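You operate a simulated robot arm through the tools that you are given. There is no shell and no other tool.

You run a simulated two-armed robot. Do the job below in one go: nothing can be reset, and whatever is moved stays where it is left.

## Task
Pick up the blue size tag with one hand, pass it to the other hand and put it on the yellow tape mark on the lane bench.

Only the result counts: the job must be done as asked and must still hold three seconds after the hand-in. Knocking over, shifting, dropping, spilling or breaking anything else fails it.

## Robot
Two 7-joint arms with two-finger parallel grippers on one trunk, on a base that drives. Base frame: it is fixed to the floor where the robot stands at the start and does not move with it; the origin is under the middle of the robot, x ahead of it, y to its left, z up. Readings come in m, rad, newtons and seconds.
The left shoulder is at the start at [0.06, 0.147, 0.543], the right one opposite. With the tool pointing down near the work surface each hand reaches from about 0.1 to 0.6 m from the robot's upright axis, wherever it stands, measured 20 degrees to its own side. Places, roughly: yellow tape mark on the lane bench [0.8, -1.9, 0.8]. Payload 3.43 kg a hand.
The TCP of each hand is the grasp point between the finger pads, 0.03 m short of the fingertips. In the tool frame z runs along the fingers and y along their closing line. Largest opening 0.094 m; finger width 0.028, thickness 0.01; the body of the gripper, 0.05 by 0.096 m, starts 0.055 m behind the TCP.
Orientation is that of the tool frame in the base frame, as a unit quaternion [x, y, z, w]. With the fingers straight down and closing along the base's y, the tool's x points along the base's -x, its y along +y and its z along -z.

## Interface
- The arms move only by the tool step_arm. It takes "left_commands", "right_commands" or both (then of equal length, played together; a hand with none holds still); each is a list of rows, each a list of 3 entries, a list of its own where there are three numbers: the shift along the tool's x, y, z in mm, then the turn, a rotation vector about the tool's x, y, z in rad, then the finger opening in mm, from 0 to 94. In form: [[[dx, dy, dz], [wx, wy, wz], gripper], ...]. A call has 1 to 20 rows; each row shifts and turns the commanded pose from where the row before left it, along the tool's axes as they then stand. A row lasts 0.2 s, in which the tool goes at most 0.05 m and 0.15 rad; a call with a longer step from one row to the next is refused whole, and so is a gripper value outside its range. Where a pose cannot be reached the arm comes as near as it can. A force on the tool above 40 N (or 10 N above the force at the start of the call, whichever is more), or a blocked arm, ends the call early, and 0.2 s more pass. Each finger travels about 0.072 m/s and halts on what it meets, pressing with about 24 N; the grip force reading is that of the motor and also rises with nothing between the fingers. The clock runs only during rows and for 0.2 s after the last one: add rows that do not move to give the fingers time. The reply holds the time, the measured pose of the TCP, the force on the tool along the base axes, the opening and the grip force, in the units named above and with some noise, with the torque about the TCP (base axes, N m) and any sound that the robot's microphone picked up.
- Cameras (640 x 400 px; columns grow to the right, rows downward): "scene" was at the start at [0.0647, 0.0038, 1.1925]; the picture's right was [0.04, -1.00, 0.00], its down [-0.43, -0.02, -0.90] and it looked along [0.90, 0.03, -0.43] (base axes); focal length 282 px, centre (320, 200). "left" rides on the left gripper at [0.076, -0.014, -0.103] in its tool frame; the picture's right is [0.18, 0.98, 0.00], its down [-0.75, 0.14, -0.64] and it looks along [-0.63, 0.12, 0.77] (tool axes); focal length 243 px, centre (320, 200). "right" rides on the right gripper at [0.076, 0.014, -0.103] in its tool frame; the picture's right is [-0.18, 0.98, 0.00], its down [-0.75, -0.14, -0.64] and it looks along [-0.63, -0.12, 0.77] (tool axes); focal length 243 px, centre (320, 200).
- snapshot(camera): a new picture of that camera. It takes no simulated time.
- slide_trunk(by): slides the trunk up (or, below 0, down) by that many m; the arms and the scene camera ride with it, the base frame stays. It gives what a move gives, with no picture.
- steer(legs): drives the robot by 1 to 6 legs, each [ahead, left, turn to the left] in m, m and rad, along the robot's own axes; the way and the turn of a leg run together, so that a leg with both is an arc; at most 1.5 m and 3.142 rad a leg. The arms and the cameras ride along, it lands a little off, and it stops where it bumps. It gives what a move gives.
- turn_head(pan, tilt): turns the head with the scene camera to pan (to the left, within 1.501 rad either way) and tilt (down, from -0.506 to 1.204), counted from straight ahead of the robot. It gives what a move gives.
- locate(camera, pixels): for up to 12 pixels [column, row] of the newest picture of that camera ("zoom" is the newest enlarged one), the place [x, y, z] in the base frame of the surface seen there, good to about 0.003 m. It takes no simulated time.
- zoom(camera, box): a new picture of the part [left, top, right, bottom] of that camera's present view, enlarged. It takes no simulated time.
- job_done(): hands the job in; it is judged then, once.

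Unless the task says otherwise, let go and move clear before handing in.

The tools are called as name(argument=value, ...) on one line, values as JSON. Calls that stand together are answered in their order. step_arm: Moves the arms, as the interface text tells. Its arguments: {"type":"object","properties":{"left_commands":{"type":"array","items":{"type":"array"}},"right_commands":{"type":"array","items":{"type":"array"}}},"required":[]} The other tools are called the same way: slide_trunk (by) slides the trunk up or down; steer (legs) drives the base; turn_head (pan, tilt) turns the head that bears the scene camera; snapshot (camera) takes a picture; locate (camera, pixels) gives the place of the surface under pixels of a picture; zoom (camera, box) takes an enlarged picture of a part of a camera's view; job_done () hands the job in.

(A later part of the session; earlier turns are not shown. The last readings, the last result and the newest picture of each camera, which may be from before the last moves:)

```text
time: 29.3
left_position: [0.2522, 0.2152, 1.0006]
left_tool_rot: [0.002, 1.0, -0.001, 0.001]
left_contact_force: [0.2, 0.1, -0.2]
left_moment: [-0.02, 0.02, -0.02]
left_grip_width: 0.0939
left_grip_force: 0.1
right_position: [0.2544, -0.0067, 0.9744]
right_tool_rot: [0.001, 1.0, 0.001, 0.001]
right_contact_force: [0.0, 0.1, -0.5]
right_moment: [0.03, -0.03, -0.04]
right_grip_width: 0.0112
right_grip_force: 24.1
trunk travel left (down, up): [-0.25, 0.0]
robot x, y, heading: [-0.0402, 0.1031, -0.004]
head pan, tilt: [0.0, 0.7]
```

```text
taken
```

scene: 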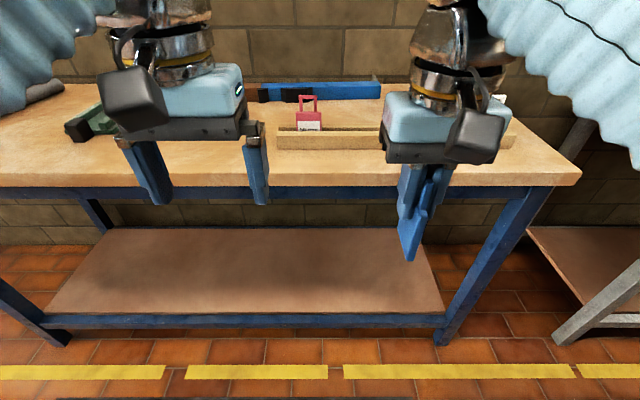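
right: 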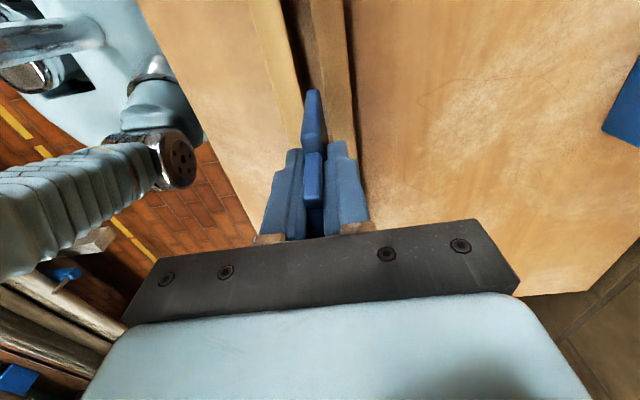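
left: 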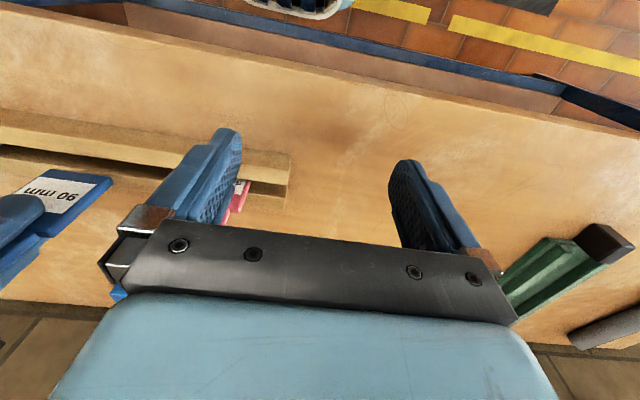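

The tag now faces sideways below the right hand. I'll tip the right hand by 90° about the base x axis so its fingers point left and the tag lies flat.

step_arm(right_commands=[[[0, 0, 0], [-0.143, 0, 0], 2], [[0, 0, 0], [-0.143, 0, 0], 2], [[0, 0, 0], [-0.143, 0, 0], 2], [[0, 0, 0], [-0.143, 0, 0], 2], [[0, 0, 0], [-0.143, 0, 0], 2], [[0, 0, 0], [-0.143, 0, 0], 2], [[0, 0, 0], [-0.143, 0, 0], 2], [[0, 0, 0], [-0.143, 0, 0], 2], [[0, 0, 0], [-0.143, 0, 0], 2], [[0, 0, 0], [-0.143, 0, 0], 2], [[0, 0, 0], [-0.141, 0, 0], 2]])

snapshot(camera="scene")

```text
time: 31.7
left_position: [0.2523, 0.2155, 1.0008]
left_tool_rot: [0.001, 1.0, -0.001, 0.002]
left_contact_force: [0.1, 0.0, 0.2]
left_moment: [0.0, -0.02, 0.0]
left_grip_width: 0.0941
left_grip_force: 0.1
right_position: [0.2531, -0.0064, 0.9767]
right_tool_rot: [0.001, 0.706, 0.709, 0.001]
right_contact_force: [0.5, -0.2, 0.0]
right_moment: [0.02, -0.02, 0.0]
right_grip_width: 0.0115
right_grip_force: 23.8
trunk travel left (down, up): [-0.25, 0.0]
robot x, y, heading: [-0.0372, 0.1003, -0.0]
head pan, tilt: [0.0, 0.7]
```

```text
taken
```

scene: 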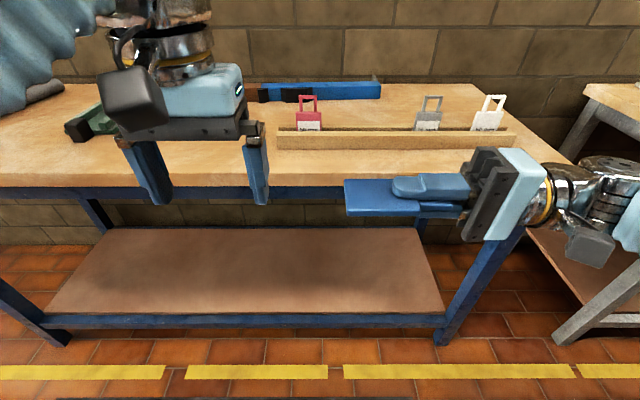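

The tag lies flat, pointing left from the right hand (345-470, 178-215). I'll lower the right hand to z≈0.90 with small shifts, while the left hand rolls −90° about its tool z so that it closes along x.

step_arm(right_commands=[[[0, -10, 0], [0, 0, 0], 2], [[0, -15, 0], [0, 0, 0], 2], [[0, -15, 0], [0, 0, 0], 2], [[0, -15, 0], [0, 0, 0], 2], [[0, -15, 0], [0, 0, 0], 2], [[0, -7, 0], [0, 0, 0], 2], [[0, 0, 15], [0, 0, 0], 2], [[0, 0, 15], [0, 0, 0], 2], [[-15, 0, 0], [0, 0, 0], 2], [[-15, 0, 0], [0, 0, 0], 2], [[0, 0, 0], [0, 0, 0], 2]], left_commands=[[[0, 0, 0], [0, 0, -0.143], 94], [[0, 0, 0], [0, 0, -0.143], 94], [[0, 0, 0], [0, 0, -0.143], 94], [[0, 0, 0], [0, 0, -0.143], 94], [[0, 0, 0], [0, 0, -0.143], 94], [[0, 0, 0], [0, 0, -0.143], 94], [[0, 0, 0], [0, 0, -0.143], 94], [[0, 0, 0], [0, 0, -0.143], 94], [[0, 0, 0], [0, 0, -0.143], 94], [[0, 0, 0], [0, 0, -0.143], 94], [[0, 0, 0], [0, 0, -0.141], 94]])

snapshot(camera="scene")

```text
time: 34.1
left_position: [0.2521, 0.2152, 0.9985]
left_tool_rot: [0.707, -0.707, 0.001, -0.001]
left_contact_force: [0.3, 0.4, 0.0]
left_moment: [0.01, 0.01, 0.03]
left_grip_width: 0.0941
left_grip_force: 0.0
right_position: [0.2851, 0.0257, 0.8998]
right_tool_rot: [0.002, 0.707, 0.707, 0.001]
right_contact_force: [-0.2, 0.2, 0.1]
right_moment: [0.02, -0.03, 0.01]
right_grip_width: 0.0114
right_grip_force: 24.5
trunk travel left (down, up): [-0.25, 0.0]
robot x, y, heading: [-0.0377, 0.1028, -0.0]
head pan, tilt: [0.0, 0.7]
```

```text
taken
```

scene: 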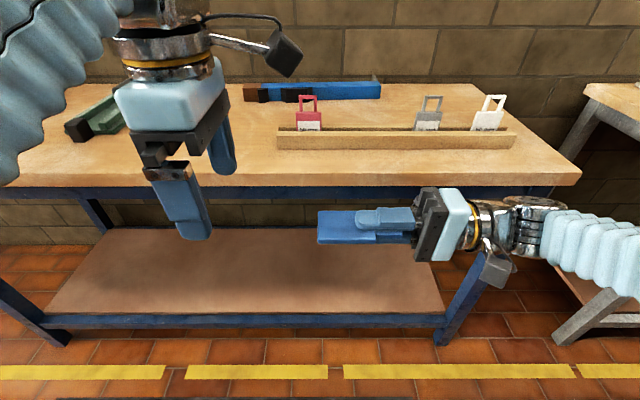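

The right hand holds the tag at (0.285, 0.026, 0.90), and the left hand is rolled. I'll measure the tag's exact corners in a zoomed picture.

zoom(camera="scene", box=[300, 190, 428, 270])

locate(camera="zoom", pixels=[[100, 120], [95, 260], [120, 200], [160, 115], [160, 255], [270, 115], [270, 270], [350, 120], [370, 265], [300, 140], [180, 180], [240, 265]])

```text
5.00 times, centred on (364, 230) of scene
```

zoom: 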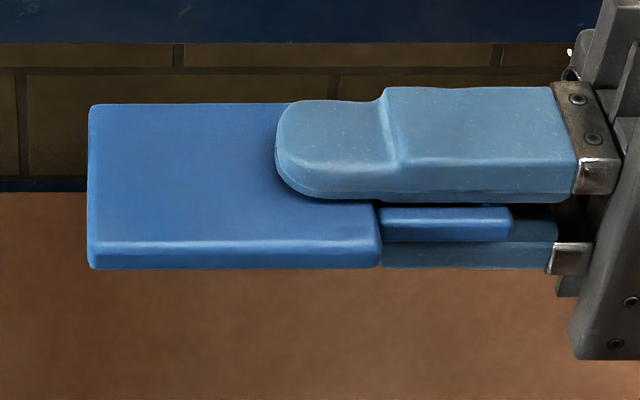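

```text
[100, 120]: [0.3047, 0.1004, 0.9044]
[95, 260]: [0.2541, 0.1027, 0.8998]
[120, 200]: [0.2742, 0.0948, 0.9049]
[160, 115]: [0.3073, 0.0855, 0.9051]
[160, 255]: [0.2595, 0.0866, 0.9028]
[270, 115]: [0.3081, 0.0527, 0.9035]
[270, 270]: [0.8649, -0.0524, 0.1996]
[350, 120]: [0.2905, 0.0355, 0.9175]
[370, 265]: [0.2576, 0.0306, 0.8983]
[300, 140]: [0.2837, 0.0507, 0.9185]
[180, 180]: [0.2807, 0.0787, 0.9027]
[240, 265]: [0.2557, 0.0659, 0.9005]
```

The tag's top face is at z≈0.904, spanning x 0.256–0.311 and y 0.03–0.104. I'll tilt the left hand 45° (fingers pointing down and to the right) and bring it to a pre-grasp point about 10 cm up-left of the tag.

step_arm(left_commands=[[[0, 0, 0], [0, 0.131, 0], 94], [[0, 0, 0], [0, 0.131, 0], 94], [[0, 0, 0], [0, 0.131, 0], 94], [[0, 0, 0], [0, 0.131, 0], 94], [[0, 0, 0], [0, 0.131, 0], 94], [[0, 0, 0], [0, 0.1304, 0], 94], [[13.4, -10.3, 16.3], [0, 0, 0], 94], [[13.4, -10.3, 16.3], [0, 0, 0], 94], [[13.4, -10.3, 16.3], [0, 0, 0], 94], [[0, 0, 0], [0, 0, 0], 94]])

snapshot(camera="scene")

snapshot(camera="left")

```text
time: 36.3
left_position: [0.2845, 0.1525, 0.9944]
left_tool_rot: [-0.652, 0.654, -0.272, -0.271]
left_contact_force: [0.0, 0.0, 0.2]
left_moment: [-0.01, 0.01, 0.02]
left_grip_width: 0.0942
left_grip_force: 0.0
right_position: [0.2838, 0.0246, 0.8987]
right_tool_rot: [0.001, 0.706, 0.708, 0.001]
right_contact_force: [0.0, -0.7, 0.1]
right_moment: [-0.04, 0.0, -0.02]
right_grip_width: 0.0112
right_grip_force: 24.0
trunk travel left (down, up): [-0.25, 0.0]
robot x, y, heading: [-0.0385, 0.1045, -0.003]
head pan, tilt: [0.0, 0.7]
```

```text
taken
```

scene: 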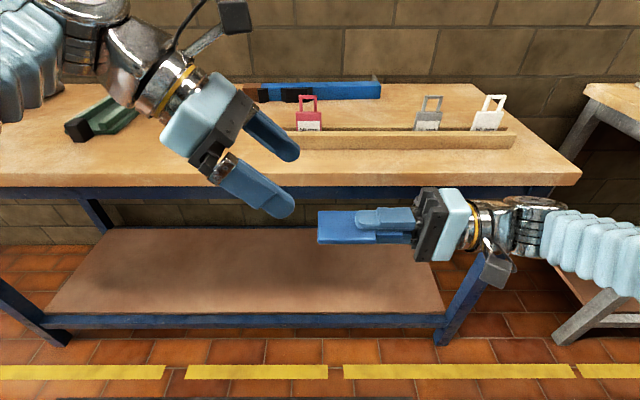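

```text
taken
```

left: 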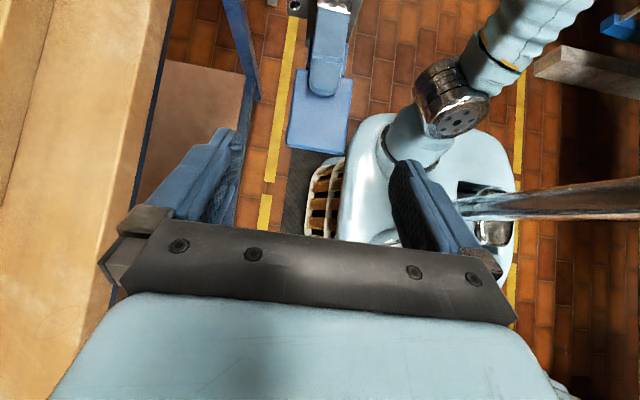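

The left hand is at the pre-grasp point (0.2845, 0.1525, 0.994), with the tag (290-350, 70-155 in the left picture) between its finger lines. I'll advance 102 mm along its fingers so its tips straddle the tag's side edges.

step_arm(left_commands=[[[0, 0, 22], [0, 0, 0], 94], [[0, 0, 22], [0, 0, 0], 94], [[0, 0, 20], [0, 0, 0], 94], [[0, 0, 15], [0, 0, 0], 94], [[-1, 1, 13], [0, 0, 0], 94], [[0, 0, 10], [0, 0, 0], 94], [[0, 0, 0], [0, 0, 0], 94]])

snapshot(camera="scene")

snapshot(camera="left")

zoom(camera="scene", box=[270, 150, 430, 270])

```text
time: 37.9
left_position: [0.2819, 0.0801, 0.9198]
left_tool_rot: [-0.652, 0.655, -0.271, -0.27]
left_contact_force: [-0.2, -0.4, 0.4]
left_moment: [-0.01, 0.03, -0.03]
left_grip_width: 0.0942
left_grip_force: 0.1
right_position: [0.2836, 0.0242, 0.8987]
right_tool_rot: [0.0, 0.706, 0.708, 0.001]
right_contact_force: [-0.1, -0.1, -0.4]
right_moment: [-0.05, 0.0, 0.02]
right_grip_width: 0.0114
right_grip_force: 24.1
trunk travel left (down, up): [-0.25, 0.0]
robot x, y, heading: [-0.0332, 0.1029, -0.002]
head pan, tilt: [0.0, 0.7]
```

```text
taken
```

scene: 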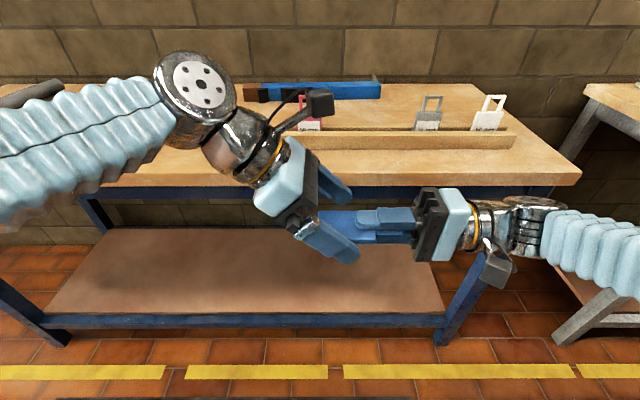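

```text
taken
```

left: 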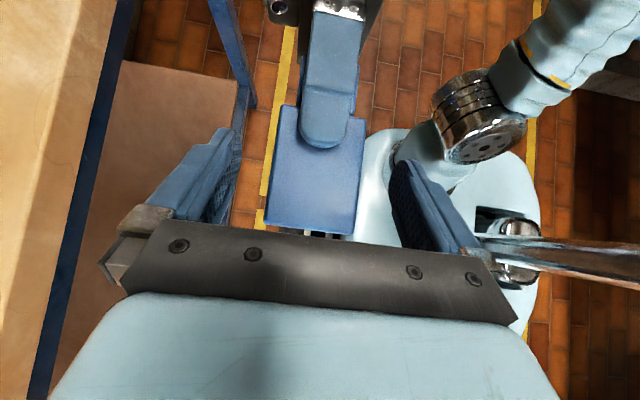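

```text
3.33 times, centred on (350, 210) of scene
```

zoom: 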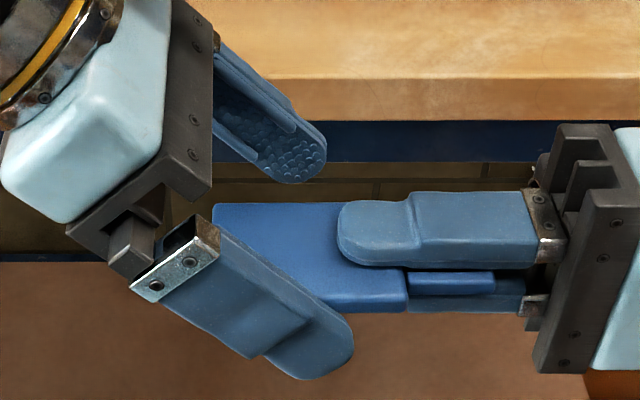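

Left fingers straddle the tag on both sides (zoom 215-350, 45-375). I'll go 4 mm lower and 1.5 mm across for a fuller pad contact, then close the left gripper gently while the right still holds.

step_arm(left_commands=[[[-2.8, -1.5, 2.8], [0, 0, 0], 84], [[0, 0, 0], [0, 0, 0], 76], [[0, 0, 0], [0, 0, 0], 68], [[0, 0, 0], [0, 0, 0], 62], [[0, 0, 0], [0, 0, 0], 58], [[0, 0, 0], [0, 0, 0], 54], [[0, 0, 0], [0, 0, 0], 50], [[0, 0, 0], [0, 0, 0], 44], [[0, 0, 0], [0, 0, 0], 44], [[0, 0, 0], [0, 0, 0], 44]])

snapshot(camera="scene")

snapshot(camera="left")

zoom(camera="scene", box=[270, 150, 430, 270])

```text
time: 40.1
left_position: [0.2836, 0.0813, 0.9174]
left_tool_rot: [-0.652, 0.654, -0.271, -0.27]
left_contact_force: [-4.1, 0.0, -0.1]
left_moment: [0.03, 0.11, -0.12]
left_grip_width: 0.0548
left_grip_force: 24.4
right_position: [0.2836, 0.0242, 0.8988]
right_tool_rot: [0.001, 0.707, 0.707, 0.001]
right_contact_force: [4.0, 0.2, -0.4]
right_moment: [0.01, -0.04, -0.03]
right_grip_width: 0.0113
right_grip_force: 24.4
trunk travel left (down, up): [-0.25, 0.0]
robot x, y, heading: [-0.0386, 0.1034, 0.001]
head pan, tilt: [0.0, 0.7]
```

```text
taken
```

scene: 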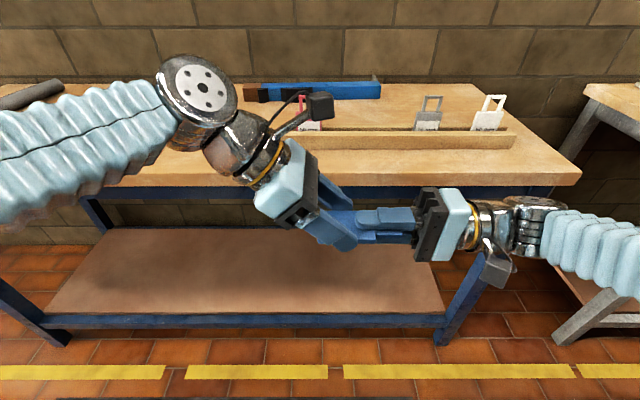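

```text
taken
```

left: 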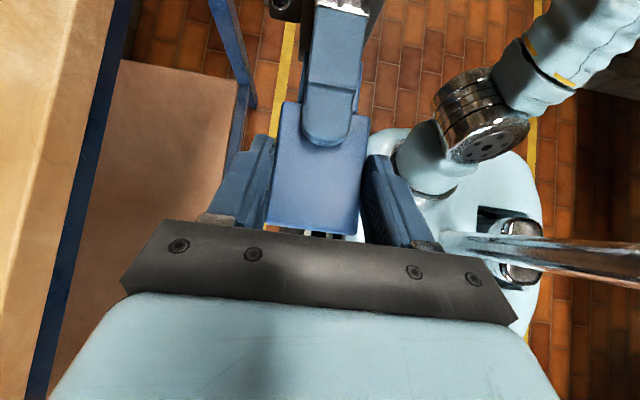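

```text
3.33 times, centred on (350, 210) of scene
```

zoom: 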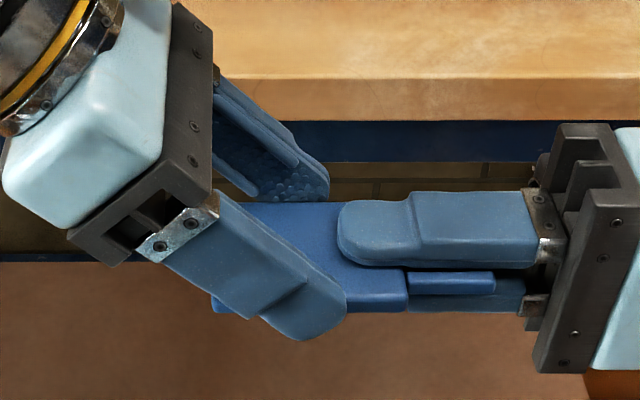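

Left gripper holds at 54.8 mm with 24 N, and both hands hold the tag. I'll check how far the left fingertip sits below the tag's bottom.

locate(camera="zoom", pixels=[[300, 337], [285, 330], [320, 334], [340, 315], [300, 320], [395, 309], [370, 309], [215, 310], [345, 295], [235, 305], [310, 180], [300, 195]])

```text
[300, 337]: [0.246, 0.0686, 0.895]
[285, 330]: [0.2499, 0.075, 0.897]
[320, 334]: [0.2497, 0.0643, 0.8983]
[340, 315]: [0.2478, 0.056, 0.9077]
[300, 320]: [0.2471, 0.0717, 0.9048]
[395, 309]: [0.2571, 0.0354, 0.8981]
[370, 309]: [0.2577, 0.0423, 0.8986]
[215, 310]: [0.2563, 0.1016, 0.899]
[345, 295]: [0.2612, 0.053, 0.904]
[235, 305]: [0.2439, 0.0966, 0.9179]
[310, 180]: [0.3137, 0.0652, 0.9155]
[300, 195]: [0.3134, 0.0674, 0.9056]
```

The left fingertip bottom (z≈0.893) is about level with the tag's bottom, a good hold for laying it flat. Now I'll open the right gripper slowly and check that the left keeps the tag.

step_arm(right_commands=[[[0, 0, 0], [0, 0, 0], 14], [[0, 0, 0], [0, 0, 0], 18], [[0, 0, 0], [0, 0, 0], 24], [[0, 0, 0], [0, 0, 0], 32], [[0, 0, 0], [0, 0, 0], 40], [[0, 0, 0], [0, 0, 0], 40]])

zoom(camera="scene", box=[270, 150, 430, 270])

snapshot(camera="left")

```text
time: 41.5
left_position: [0.2839, 0.08, 0.9173]
left_tool_rot: [-0.651, 0.654, -0.272, -0.271]
left_contact_force: [-0.8, 0.1, -0.8]
left_moment: [-0.01, 0.0, 0.0]
left_grip_width: 0.0544
left_grip_force: 23.9
right_position: [0.2837, 0.0236, 0.8986]
right_tool_rot: [0.0, 0.707, 0.708, 0.001]
right_contact_force: [0.9, 0.1, 0.3]
right_moment: [0.02, 0.01, -0.03]
right_grip_width: 0.0399
right_grip_force: 0.1
trunk travel left (down, up): [-0.25, 0.0]
robot x, y, heading: [-0.0333, 0.1036, -0.004]
head pan, tilt: [0.0, 0.7]
```

```text
3.33 times, centred on (350, 210) of scene
```

zoom: 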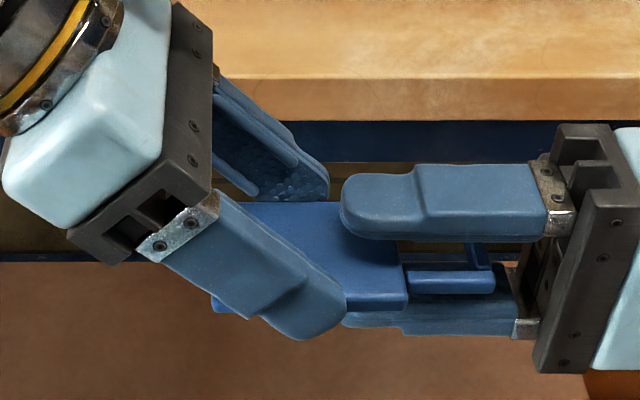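

```text
taken
```

left: 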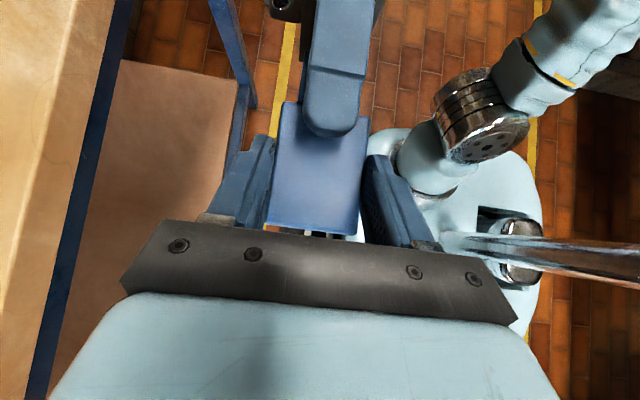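

The left hand now holds the tag alone, still flat (54.4 mm, 24 N). I'll withdraw the right hand 120 mm straight back to the right, away from the tag.

step_arm(right_commands=[[[0, 0, -10], [0, 0, 0], 40], [[0, 0, -20], [0, 0, 0], 40], [[0, 0, -30], [0, 0, 0], 40], [[0, 0, -30], [0, 0, 0], 40], [[0, 0, -30], [0, 0, 0], 40], [[0, 0, 0], [0, 0, 0], 40]])

snapshot(camera="scene")

```text
time: 42.9
left_position: [0.284, 0.08, 0.9193]
left_tool_rot: [-0.652, 0.654, -0.272, -0.271]
left_contact_force: [-0.2, 0.4, -0.4]
left_moment: [-0.03, -0.03, 0.03]
left_grip_width: 0.0547
left_grip_force: 24.1
right_position: [0.2835, -0.0963, 0.8986]
right_tool_rot: [0.0, 0.707, 0.708, 0.001]
right_contact_force: [0.5, 0.8, 0.9]
right_moment: [0.0, 0.02, -0.02]
right_grip_width: 0.04
right_grip_force: 0.1
trunk travel left (down, up): [-0.25, 0.0]
robot x, y, heading: [-0.0382, 0.0974, -0.004]
head pan, tilt: [0.0, 0.7]
```

```text
taken
```

scene: 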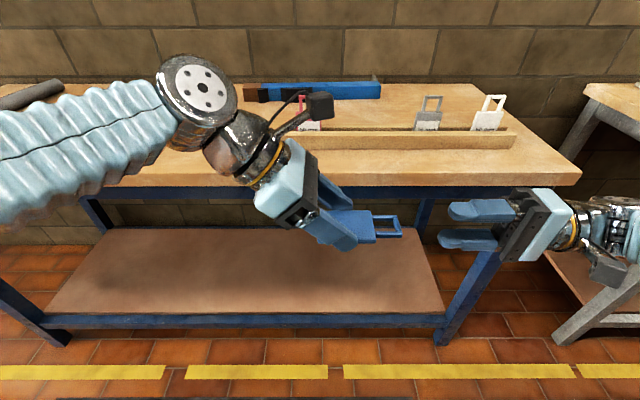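

The hand-over is done: the tag with its handle (335-400, 210-240) is in the left hand alone. I'll turn the right hand back to fingers-down and pull it in toward the body for driving.

step_arm(right_commands=[[[0, 0, -20], [0, 0, 0], 40], [[0, 0, 0], [0.143, 0, 0], 40], [[0, 0, 0], [0.143, 0, 0], 40], [[0, 0, 0], [0.143, 0, 0], 40], [[0, 0, 0], [0.143, 0, 0], 40], [[0, 0, 0], [0.143, 0, 0], 40], [[0, 0, 0], [0.143, 0, 0], 40], [[0, 0, 0], [0.143, 0, 0], 40], [[0, 0, 0], [0.143, 0, 0], 40], [[0, 0, 0], [0.143, 0, 0], 40], [[0, 0, 0], [0.143, 0, 0], 40], [[0, 0, 0], [0.141, 0, 0], 40], [[25, 0, 0], [0, 0, 0], 20], [[25, 0, 0], [0, 0, 0], 10], [[25, -20, 0], [0, 0, 0], 10], [[25, -20, 0], [0, 0, 0], 10], [[20, 0, 0], [0, 0, 0], 10]])

snapshot(camera="scene")

```text
time: 46.5
left_position: [0.2829, 0.0803, 0.9173]
left_tool_rot: [-0.652, 0.654, -0.272, -0.271]
left_contact_force: [-0.3, 0.5, 0.7]
left_moment: [0.02, 0.01, 0.0]
left_grip_width: 0.0546
left_grip_force: 24.3
right_position: [0.1632, -0.1562, 0.8988]
right_tool_rot: [0.001, 1.0, 0.001, 0.0]
right_contact_force: [-0.2, -0.2, 0.2]
right_moment: [0.0, 0.02, 0.02]
right_grip_width: 0.01
right_grip_force: 0.1
trunk travel left (down, up): [-0.25, 0.0]
robot x, y, heading: [-0.0336, 0.102, -0.0]
head pan, tilt: [0.0, 0.7]
```

```text
taken
```

scene: 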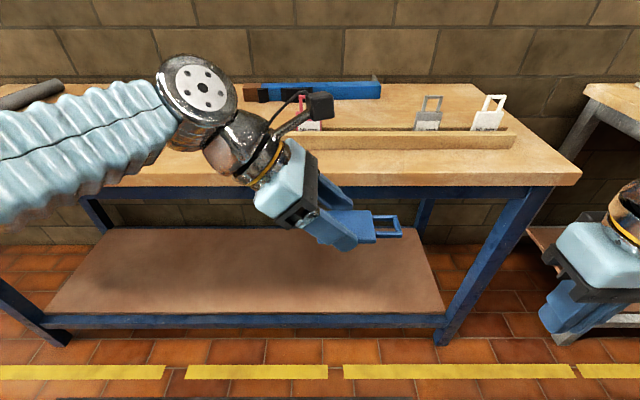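

The right hand is parked at about 0.2 m ahead of the axis. I'll look to the right along the lane before driving.

turn_head(pan=-1.4, tilt=0.5)

snapshot(camera="scene")

```text
time: 48.1
left_position: [0.2829, 0.0812, 0.9169]
left_tool_rot: [-0.651, 0.655, -0.271, -0.271]
left_contact_force: [0.3, -0.1, 0.1]
left_moment: [0.01, 0.01, 0.02]
left_grip_width: 0.0547
left_grip_force: 23.8
right_position: [0.1636, -0.1549, 0.8991]
right_tool_rot: [0.001, 1.0, 0.001, 0.0]
right_contact_force: [-0.1, 0.3, -0.1]
right_moment: [0.02, -0.03, 0.0]
right_grip_width: 0.0098
right_grip_force: 0.0
trunk travel left (down, up): [-0.25, 0.0]
robot x, y, heading: [-0.037, 0.1034, -0.002]
head pan, tilt: [-1.4, 0.499]
```

```text
taken
```

scene: 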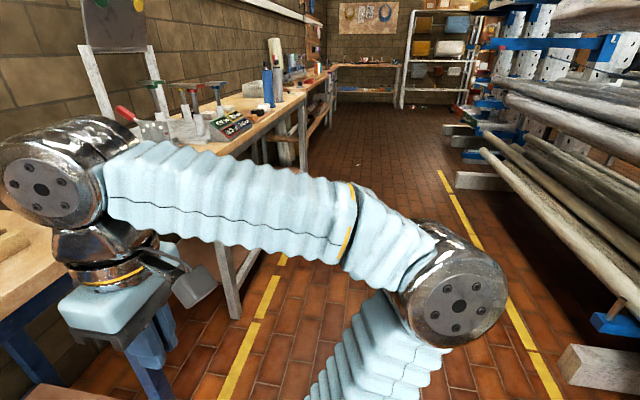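

The lane looks clear; there's a pipe rack on the right side (480-640, 150-380). I'll measure the yellow lines and the rack's nearest parts, along with my elbow.

locate(camera="scene", pixels=[[545, 380], [480, 250], [445, 180], [600, 365], [530, 190], [620, 320], [460, 180], [250, 340], [240, 290], [350, 150], [455, 300], [300, 165]])

```text
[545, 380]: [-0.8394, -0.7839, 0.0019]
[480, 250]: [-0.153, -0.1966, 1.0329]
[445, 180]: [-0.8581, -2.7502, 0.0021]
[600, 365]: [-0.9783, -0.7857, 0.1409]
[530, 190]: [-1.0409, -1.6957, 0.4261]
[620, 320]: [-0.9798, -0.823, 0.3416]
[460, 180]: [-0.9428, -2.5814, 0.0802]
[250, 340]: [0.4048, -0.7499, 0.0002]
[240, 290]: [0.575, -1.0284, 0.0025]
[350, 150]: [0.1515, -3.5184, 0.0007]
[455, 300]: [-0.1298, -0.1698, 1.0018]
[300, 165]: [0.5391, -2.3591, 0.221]
```

The rack is at x≤−0.94 and the benches at x≥0.48, so strafing right along x≈−0.04 is clear. I'll drive right by 1.75 m in two legs.

steer(legs=[[0, -0.9, 0], [0, -0.85, 0]])

turn_head(pan=0.0, tilt=0.6)

snapshot(camera="scene")

```text
time: 56.9
left_position: [0.2848, -1.667, 0.9181]
left_tool_rot: [-0.652, 0.654, -0.272, -0.271]
left_contact_force: [0.0, -0.8, -0.3]
left_moment: [0.0, -0.02, 0.04]
left_grip_width: 0.0547
left_grip_force: 23.7
right_position: [0.1651, -1.9026, 0.8985]
right_tool_rot: [0.0, 1.0, 0.001, 0.001]
right_contact_force: [0.2, 0.1, 0.0]
right_moment: [0.01, -0.01, 0.01]
right_grip_width: 0.0098
right_grip_force: 0.0
trunk travel left (down, up): [-0.25, 0.0]
robot x, y, heading: [-0.038, -1.646, -0.0]
head pan, tilt: [-1.4, 0.499]
```

```text
time: 58.4
left_position: [0.2868, -1.6674, 0.9187]
left_tool_rot: [-0.652, 0.654, -0.271, -0.271]
left_contact_force: [-0.5, 0.4, 1.3]
left_moment: [0.01, -0.02, -0.02]
left_grip_width: 0.0548
left_grip_force: 23.7
right_position: [0.1655, -1.9037, 0.8984]
right_tool_rot: [0.001, 1.0, 0.0, 0.0]
right_contact_force: [0.8, 0.4, 0.6]
right_moment: [-0.03, -0.03, -0.01]
right_grip_width: 0.01
right_grip_force: 0.0
trunk travel left (down, up): [-0.25, 0.0]
robot x, y, heading: [-0.0331, -1.6436, -0.002]
head pan, tilt: [0.0, 0.6]
```

```text
taken
```

scene: 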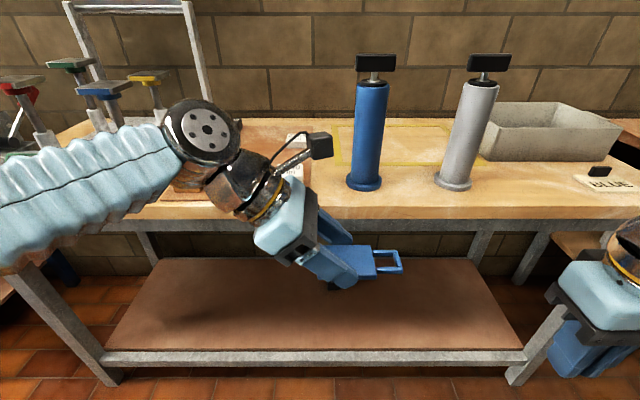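

Now the tape outline shows at (335-460, 125-165), partly behind the blue (368,135) and grey (468,135) cylinders. I'll zoom and measure it.

zoom(camera="scene", box=[260, 100, 500, 250])

locate(camera="zoom", pixels=[[215, 70], [215, 160], [235, 172], [400, 172], [400, 70], [480, 75], [290, 225], [520, 225], [290, 40], [580, 40], [300, 310], [340, 120]])

```text
2.67 times, centred on (380, 175) of scene
```

zoom: 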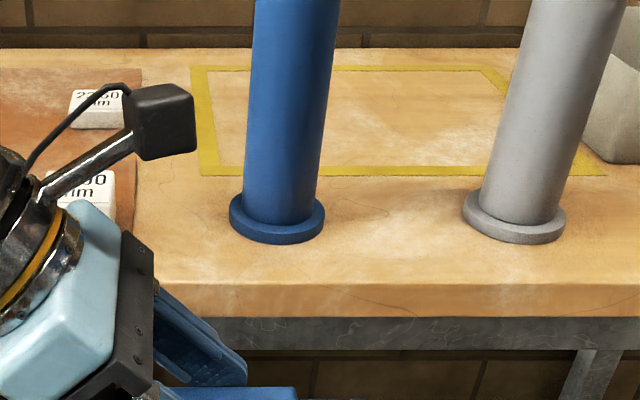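

```text
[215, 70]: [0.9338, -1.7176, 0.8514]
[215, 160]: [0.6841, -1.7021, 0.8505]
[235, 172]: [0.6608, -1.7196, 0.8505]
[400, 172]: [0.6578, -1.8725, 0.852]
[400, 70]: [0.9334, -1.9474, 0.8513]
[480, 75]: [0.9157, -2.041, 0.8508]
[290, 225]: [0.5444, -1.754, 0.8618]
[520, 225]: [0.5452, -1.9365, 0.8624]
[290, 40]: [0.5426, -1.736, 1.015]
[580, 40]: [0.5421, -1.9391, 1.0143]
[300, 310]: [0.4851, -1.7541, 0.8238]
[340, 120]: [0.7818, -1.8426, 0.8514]
```

The tape rectangle spans about x 0.66–0.935, y −1.70 to −2.05. The cylinders' axes are near (0.571,−1.743) and (0.571,−1.931). I'll check the heights of the T-handles, blocks and stands at the left, over which my arm will pass.

locate(camera="scene", pixels=[[375, 62], [358, 60], [394, 60], [375, 78], [488, 62], [296, 138], [299, 168], [150, 78], [105, 88], [72, 65], [20, 83], [335, 50]])

turn_head(pan=0.5, tilt=0.6)

snapshot(camera="scene")

```text
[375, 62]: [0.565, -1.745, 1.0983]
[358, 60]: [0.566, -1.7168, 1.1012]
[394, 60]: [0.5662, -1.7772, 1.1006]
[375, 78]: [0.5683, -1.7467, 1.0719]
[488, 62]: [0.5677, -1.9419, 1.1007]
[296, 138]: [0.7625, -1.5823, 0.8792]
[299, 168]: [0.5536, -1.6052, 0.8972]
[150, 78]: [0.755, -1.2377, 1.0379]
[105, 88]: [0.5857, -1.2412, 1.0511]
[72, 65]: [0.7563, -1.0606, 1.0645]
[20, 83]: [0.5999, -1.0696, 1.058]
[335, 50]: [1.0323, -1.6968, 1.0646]
```

```text
time: 59.4
left_position: [0.285, -1.6666, 0.9165]
left_tool_rot: [-0.652, 0.654, -0.272, -0.27]
left_contact_force: [0.4, -0.1, 0.0]
left_moment: [-0.01, 0.03, 0.0]
left_grip_width: 0.0545
left_grip_force: 23.8
right_position: [0.1658, -1.9034, 0.8984]
right_tool_rot: [0.001, 1.0, 0.001, 0.0]
right_contact_force: [0.0, 0.2, 0.4]
right_moment: [0.01, 0.02, 0.01]
right_grip_width: 0.0101
right_grip_force: 0.0
trunk travel left (down, up): [-0.25, 0.0]
robot x, y, heading: [-0.0377, -1.6466, -0.0]
head pan, tilt: [0.499, 0.6]
```

```text
taken
```

scene: 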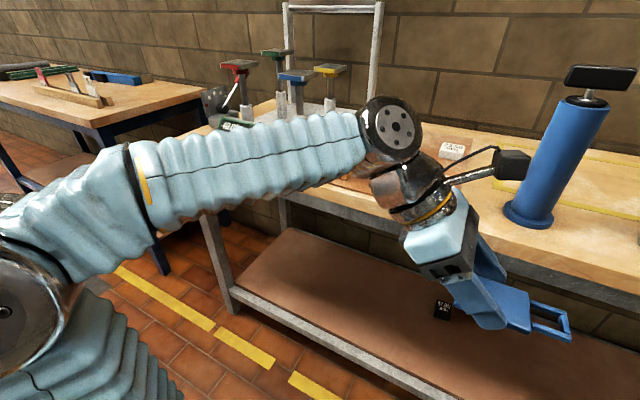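

The blocks by the mark top out at z≈0.88–0.90 and the T-stands are at y≥−1.27, so there's a corridor at y≈−1.6 left of the blue cylinder. I'll check the lane bench's legs and lower shelf and my elbow position before moving closer.

locate(camera="scene", pixels=[[235, 310], [330, 350], [420, 395], [300, 320], [20, 300], [60, 220], [250, 150], [440, 310], [455, 150], [330, 175], [390, 130], [355, 190]])

```text
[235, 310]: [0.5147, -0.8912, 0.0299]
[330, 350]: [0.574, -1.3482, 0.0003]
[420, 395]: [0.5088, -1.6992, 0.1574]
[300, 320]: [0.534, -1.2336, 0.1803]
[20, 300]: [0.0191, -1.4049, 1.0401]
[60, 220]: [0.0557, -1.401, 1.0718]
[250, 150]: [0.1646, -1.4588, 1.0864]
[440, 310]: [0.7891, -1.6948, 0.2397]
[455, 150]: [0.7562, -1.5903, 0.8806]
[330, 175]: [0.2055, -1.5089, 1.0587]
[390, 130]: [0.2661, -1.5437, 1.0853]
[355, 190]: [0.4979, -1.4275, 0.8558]
```

The shelf front is at x≈0.51, so I can stand at x≈0.20. While still back, I'll move the left hand (tag) up and to the left, to about 0.145 m left of the axis and z≈0.965, so the tag will pass left of the blue cylinder.

step_arm(left_commands=[[[-10.4, 2.5, -18.7], [0, 0, 0], 44], [[-10.4, 2.5, -18.7], [0, 0, 0], 44], [[-10.4, 2.5, -18.7], [0, 0, 0], 44], [[-10.4, 2.5, -18.7], [0, 0, 0], 44], [[-10.4, 2.5, -18.7], [0, 0, 0], 44], [[-10.4, 2.5, -18.7], [0, 0, 0], 44], [[-10.4, 2.5, -18.7], [0, 0, 0], 44], [[-10.4, 2.5, -18.7], [0, 0, 0], 44], [[0, 0, 0], [0, 0, 0], 44]])

steer(legs=[[0, -0.083, 0]])

turn_head(pan=0.2, tilt=0.6)

snapshot(camera="scene")

```text
time: 61.4
left_position: [0.2647, -1.5021, 0.9648]
left_tool_rot: [-0.652, 0.654, -0.272, -0.27]
left_contact_force: [0.1, 0.6, -1.3]
left_moment: [0.03, 0.01, 0.02]
left_grip_width: 0.0548
left_grip_force: 23.5
right_position: [0.165, -1.9032, 0.8984]
right_tool_rot: [0.0, 1.0, 0.0, 0.0]
right_contact_force: [1.3, 0.1, 0.0]
right_moment: [0.01, -0.02, -0.04]
right_grip_width: 0.0098
right_grip_force: 0.0
trunk travel left (down, up): [-0.25, 0.0]
robot x, y, heading: [-0.0364, -1.6452, -0.0]
head pan, tilt: [0.499, 0.6]
```

```text
time: 62.5
left_position: [0.2653, -1.5866, 0.9638]
left_tool_rot: [-0.652, 0.654, -0.272, -0.271]
left_contact_force: [0.5, -0.1, -0.5]
left_moment: [0.0, 0.0, 0.02]
left_grip_width: 0.0547
left_grip_force: 23.9
right_position: [0.1652, -1.9888, 0.8999]
right_tool_rot: [-0.001, 1.0, 0.001, 0.0]
right_contact_force: [-0.4, 1.1, -1.1]
right_moment: [-0.03, 0.04, -0.02]
right_grip_width: 0.0099
right_grip_force: 0.1
trunk travel left (down, up): [-0.25, 0.0]
robot x, y, heading: [-0.0387, -1.7333, -0.003]
head pan, tilt: [0.499, 0.6]
```

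```text
time: 63.2
left_position: [0.2657, -1.5867, 0.9652]
left_tool_rot: [-0.653, 0.653, -0.272, -0.27]
left_contact_force: [0.0, 0.7, -0.5]
left_moment: [0.03, 0.02, -0.02]
left_grip_width: 0.0547
left_grip_force: 24.7
right_position: [0.1658, -1.9881, 0.8991]
right_tool_rot: [0.0, 1.0, 0.001, 0.001]
right_contact_force: [0.9, 0.1, 0.3]
right_moment: [-0.01, 0.01, -0.01]
right_grip_width: 0.0103
right_grip_force: 0.0
trunk travel left (down, up): [-0.25, 0.0]
robot x, y, heading: [-0.0393, -1.7335, -0.001]
head pan, tilt: [0.201, 0.6]
```

```text
taken
```

scene: 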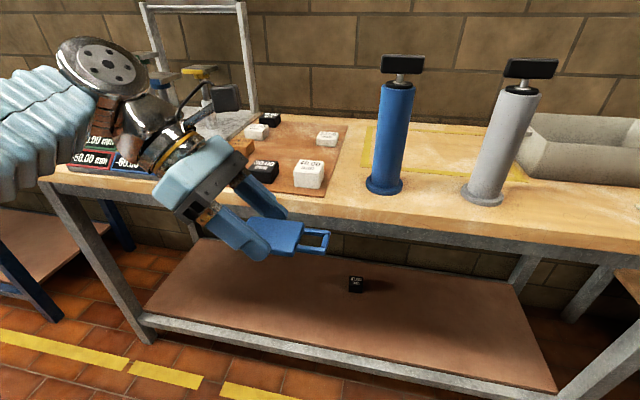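

The tag (250-325, 215-255) is in hand, and blocks and a display stand lie on the bench to the left. I'll measure their heights before driving ahead.

locate(camera="scene", pixels=[[308, 165], [310, 183], [262, 164], [243, 147], [325, 135], [100, 140], [125, 165], [75, 158], [205, 70], [265, 118], [362, 140], [385, 190]])

zoom(camera="scene", box=[60, 60, 400, 270])

```text
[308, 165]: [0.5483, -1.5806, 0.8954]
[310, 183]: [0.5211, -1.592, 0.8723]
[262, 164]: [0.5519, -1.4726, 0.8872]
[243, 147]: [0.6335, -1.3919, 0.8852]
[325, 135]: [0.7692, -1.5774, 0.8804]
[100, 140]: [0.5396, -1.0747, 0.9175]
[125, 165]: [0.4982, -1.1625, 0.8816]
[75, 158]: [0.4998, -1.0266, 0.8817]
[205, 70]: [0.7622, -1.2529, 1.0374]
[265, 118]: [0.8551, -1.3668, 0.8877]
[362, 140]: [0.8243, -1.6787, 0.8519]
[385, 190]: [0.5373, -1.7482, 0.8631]
```

```text
1.88 times, centred on (230, 165) of scene
```

zoom: 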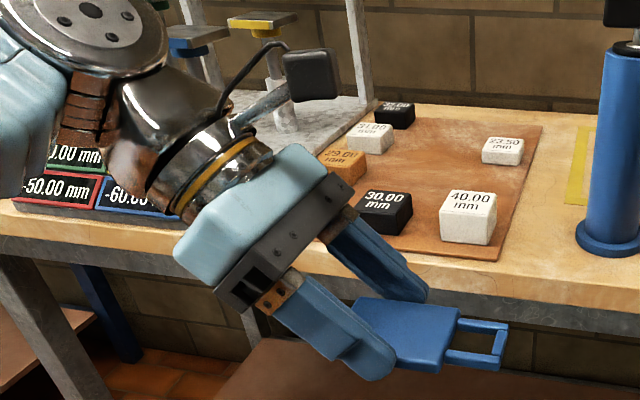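

The tallest block in the way tops out at z≈0.896, and my fingertips are at ≈0.94, so there's 4 cm clearance. I'll drive ahead 0.235 m.

steer(legs=[[0.235, 0, 0]])

snapshot(camera="scene")

snapshot(camera="left")

```text
time: 65.0
left_position: [0.4998, -1.5883, 0.9642]
left_tool_rot: [-0.652, 0.654, -0.272, -0.271]
left_contact_force: [-1.0, 0.1, 0.3]
left_moment: [0.01, -0.02, -0.03]
left_grip_width: 0.0547
left_grip_force: 23.6
right_position: [0.3998, -1.988, 0.899]
right_tool_rot: [0.0, 1.0, 0.001, -0.001]
right_contact_force: [0.0, 0.5, -0.2]
right_moment: [0.0, 0.02, 0.0]
right_grip_width: 0.0098
right_grip_force: 0.0
trunk travel left (down, up): [-0.25, 0.0]
robot x, y, heading: [0.1985, -1.731, -0.001]
head pan, tilt: [0.201, 0.6]
```

```text
taken
```

scene: 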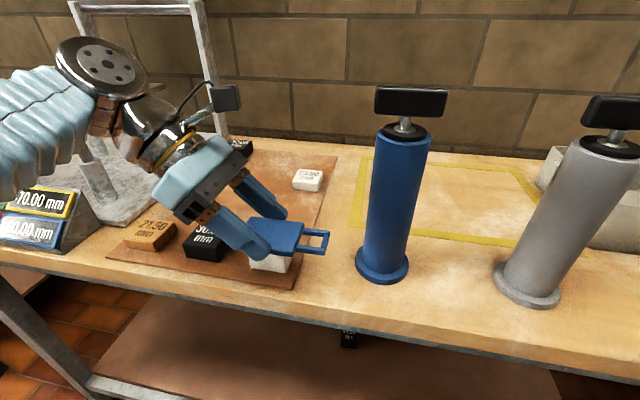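

```text
taken
```

left: 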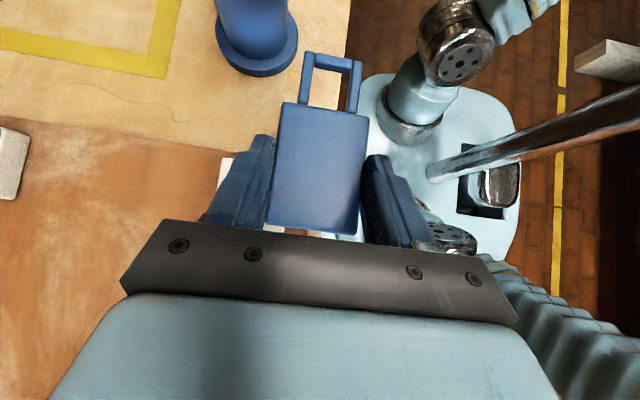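

The tag is over the 40 mm block's spot, and in the left picture its handle (305-360, 52-110) is near the blue cylinder's foot (215-298, 0-75). I'll measure the handle end and the flange to verify the sideways clearance.

locate(camera="left", pixels=[[333, 60], [308, 75], [355, 80], [285, 70], [262, 70], [230, 20], [150, 60], [60, 40], [320, 150], [10, 160], [295, 40]])

locate(camera="scene", pixels=[[308, 173], [315, 240], [360, 270], [408, 265], [400, 225], [355, 220], [365, 165], [515, 235], [500, 168], [375, 120], [445, 120], [380, 280]])

```text
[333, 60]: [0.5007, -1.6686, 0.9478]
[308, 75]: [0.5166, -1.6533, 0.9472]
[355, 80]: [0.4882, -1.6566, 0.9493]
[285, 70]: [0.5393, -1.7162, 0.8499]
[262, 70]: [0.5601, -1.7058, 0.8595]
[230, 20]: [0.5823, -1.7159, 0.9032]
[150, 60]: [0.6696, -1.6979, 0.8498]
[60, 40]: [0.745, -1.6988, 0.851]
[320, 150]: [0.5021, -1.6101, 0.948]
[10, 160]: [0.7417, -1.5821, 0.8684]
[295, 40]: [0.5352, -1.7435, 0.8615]
```

```text
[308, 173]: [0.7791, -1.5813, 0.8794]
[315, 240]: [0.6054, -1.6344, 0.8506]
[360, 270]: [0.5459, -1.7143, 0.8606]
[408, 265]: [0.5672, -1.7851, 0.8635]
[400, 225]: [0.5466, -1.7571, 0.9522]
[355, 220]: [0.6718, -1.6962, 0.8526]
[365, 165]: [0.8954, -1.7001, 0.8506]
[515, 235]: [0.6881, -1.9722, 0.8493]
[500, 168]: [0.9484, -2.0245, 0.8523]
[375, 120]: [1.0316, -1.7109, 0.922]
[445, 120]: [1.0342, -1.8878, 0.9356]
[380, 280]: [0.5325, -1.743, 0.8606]
```

The handle end is at y≈−1.674 and the cylinder's foot edge at y≈−1.706, so there's ~3 cm clearance. I'll move the tag straight ahead 165 mm past the cylinder.

step_arm(left_commands=[[[0, -15, 0], [0, 0, 0], 44], [[0, -20, 0], [0, 0, 0], 44], [[0, -20, 0], [0, 0, 0], 44], [[0, -20, 0], [0, 0, 0], 44], [[0, -20, 0], [0, 0, 0], 44], [[0, -20, 0], [0, 0, 0], 44], [[0, -20, 0], [0, 0, 0], 44], [[0, -20, 0], [0, 0, 0], 44], [[0, -10, 0], [0, 0, 0], 44], [[0, 0, 0], [0, 0, 0], 44]])

snapshot(camera="scene")

snapshot(camera="left")

```text
time: 67.2
left_position: [0.6662, -1.5875, 0.965]
left_tool_rot: [-0.652, 0.653, -0.272, -0.271]
left_contact_force: [-0.2, -0.5, 0.0]
left_moment: [0.0, -0.03, 0.03]
left_grip_width: 0.0548
left_grip_force: 23.8
right_position: [0.3991, -1.9873, 0.8981]
right_tool_rot: [0.0, 1.0, 0.0, 0.0]
right_contact_force: [-0.2, -0.1, 0.1]
right_moment: [-0.01, 0.0, -0.01]
right_grip_width: 0.0101
right_grip_force: 0.0
trunk travel left (down, up): [-0.25, 0.0]
robot x, y, heading: [0.1995, -1.7309, 0.0]
head pan, tilt: [0.201, 0.6]
```

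```text
taken
```

scene: 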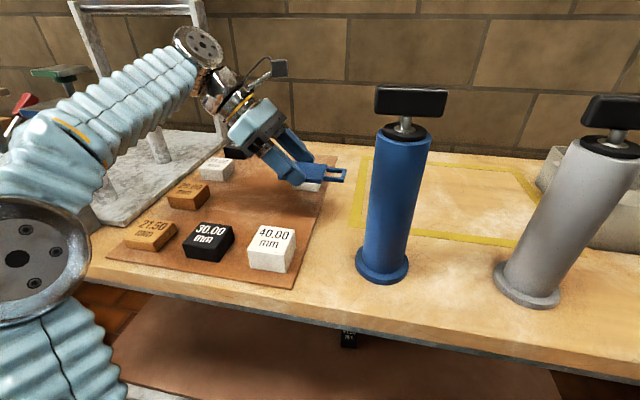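

```text
taken
```

left: 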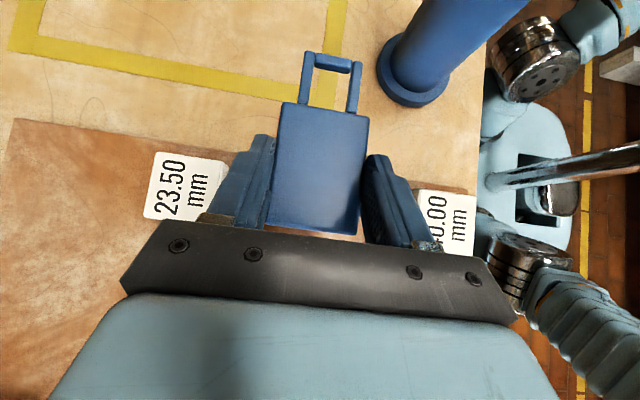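

The tag passed the cylinder with room to spare. I'll now go diagonally right and slightly down towards the middle of the mark, stopping part way to check the forearm against the blue cylinder.

step_arm(left_commands=[[[6.5, -12.2, 15.4], [0, 0, 0], 44], [[6.5, -12.2, 15.4], [0, 0, 0], 44], [[6.5, -12.2, 15.4], [0, 0, 0], 44], [[6.5, -12.2, 15.4], [0, 0, 0], 44], [[12.5, -5.8, 19.6], [0, 0, 0], 44], [[12.5, -5.8, 19.6], [0, 0, 0], 44], [[12.5, -5.8, 19.6], [0, 0, 0], 44], [[0, 0, 0], [0, 0, 0], 44]])

snapshot(camera="scene")

snapshot(camera="left")

```text
time: 69.0
left_position: [0.7299, -1.7183, 0.9247]
left_tool_rot: [-0.652, 0.654, -0.271, -0.271]
left_contact_force: [0.4, -0.8, -0.3]
left_moment: [0.0, 0.0, -0.01]
left_grip_width: 0.0547
left_grip_force: 23.9
right_position: [0.4003, -1.9891, 0.8983]
right_tool_rot: [0.0, 1.0, 0.001, -0.001]
right_contact_force: [-0.2, 1.0, 0.0]
right_moment: [-0.01, 0.03, -0.01]
right_grip_width: 0.01
right_grip_force: 0.1
trunk travel left (down, up): [-0.25, 0.0]
robot x, y, heading: [0.2009, -1.7301, -0.0]
head pan, tilt: [0.201, 0.6]
```

```text
taken
```

scene: 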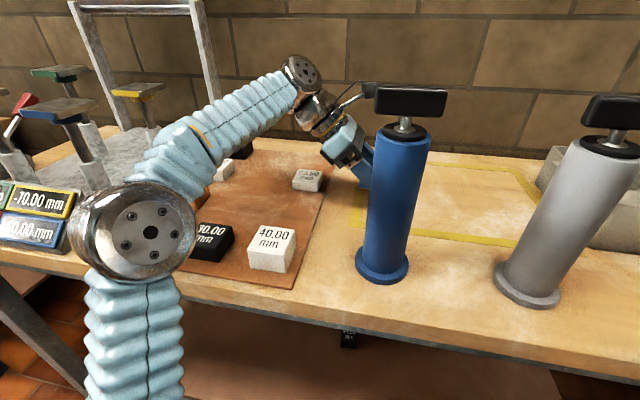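

```text
taken
```

left: 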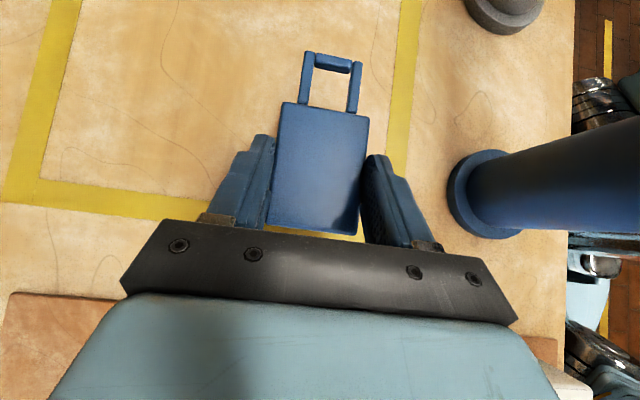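

The tag is over the left part of the mark, clear of the cylinder. I'll check the elbow and upper arm against the bench edge before continuing.

locate(camera="scene", pixels=[[150, 233], [190, 245], [140, 330], [175, 300], [220, 150], [280, 100], [300, 70], [205, 190], [330, 110], [345, 135], [160, 270], [375, 90]])

locate(camera="left", pixels=[[330, 62], [320, 130], [290, 210], [350, 215], [400, 80], [30, 170], [130, 200], [60, 90], [440, 190], [300, 110], [360, 120]])

```text
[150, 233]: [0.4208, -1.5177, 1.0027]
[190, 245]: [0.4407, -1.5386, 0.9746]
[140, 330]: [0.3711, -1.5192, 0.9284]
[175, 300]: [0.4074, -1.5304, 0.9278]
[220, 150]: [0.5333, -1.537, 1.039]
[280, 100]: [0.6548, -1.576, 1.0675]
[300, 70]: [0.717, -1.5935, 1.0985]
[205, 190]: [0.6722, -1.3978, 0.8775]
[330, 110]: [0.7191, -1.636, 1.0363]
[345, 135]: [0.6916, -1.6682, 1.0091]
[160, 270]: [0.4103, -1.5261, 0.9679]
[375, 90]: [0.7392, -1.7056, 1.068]
```

```text
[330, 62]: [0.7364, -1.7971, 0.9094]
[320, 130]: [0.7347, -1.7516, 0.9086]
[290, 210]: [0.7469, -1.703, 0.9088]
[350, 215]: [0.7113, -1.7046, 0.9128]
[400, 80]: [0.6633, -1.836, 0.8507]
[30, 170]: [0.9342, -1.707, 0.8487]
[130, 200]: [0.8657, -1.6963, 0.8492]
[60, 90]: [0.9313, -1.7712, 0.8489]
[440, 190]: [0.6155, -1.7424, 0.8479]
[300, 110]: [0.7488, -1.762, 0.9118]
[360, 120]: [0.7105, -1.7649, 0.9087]
```

The elbow front is at (0.44,−1.54,0.97), in front of and above the bench edge, and the forearm stays left of the cylinder. I'll continue to a point above the mark near (0.77,−1.84), still about 25 mm above the bench.

step_arm(left_commands=[[[10.7, -8, 16.4], [0, 0, 0], 44], [[10.7, -8, 16.4], [0, 0, 0], 44], [[10.7, -8, 16.4], [0, 0, 0], 44], [[10.7, -8, 16.4], [0, 0, 0], 44], [[10.7, -8, 16.4], [0, 0, 0], 44], [[0, 0, 0], [0, 0, 0], 44]])

snapshot(camera="scene")

snapshot(camera="left")

```text
time: 70.4
left_position: [0.7728, -1.8124, 0.9053]
left_tool_rot: [-0.653, 0.654, -0.271, -0.27]
left_contact_force: [0.4, 0.6, -0.8]
left_moment: [0.03, -0.01, 0.02]
left_grip_width: 0.0547
left_grip_force: 23.8
right_position: [0.4005, -1.9897, 0.8988]
right_tool_rot: [0.0, 1.0, 0.001, 0.0]
right_contact_force: [-0.3, 0.6, 0.0]
right_moment: [-0.01, -0.03, 0.01]
right_grip_width: 0.01
right_grip_force: 0.0
trunk travel left (down, up): [-0.25, 0.0]
robot x, y, heading: [0.2002, -1.7302, 0.002]
head pan, tilt: [0.201, 0.6]
```

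```text
taken
```

scene: 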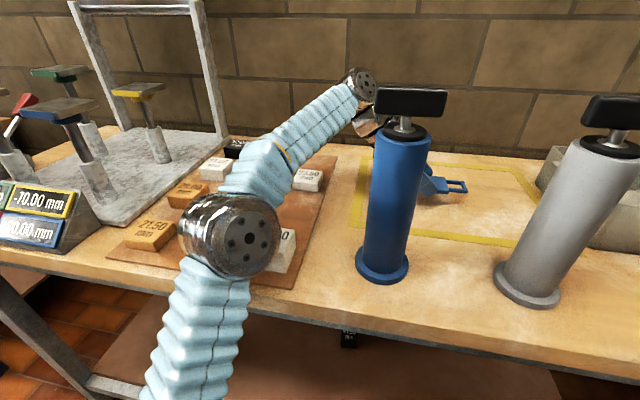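

```text
taken
```

left: 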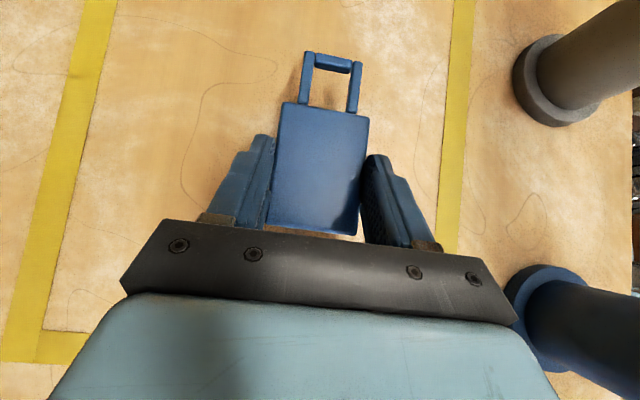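

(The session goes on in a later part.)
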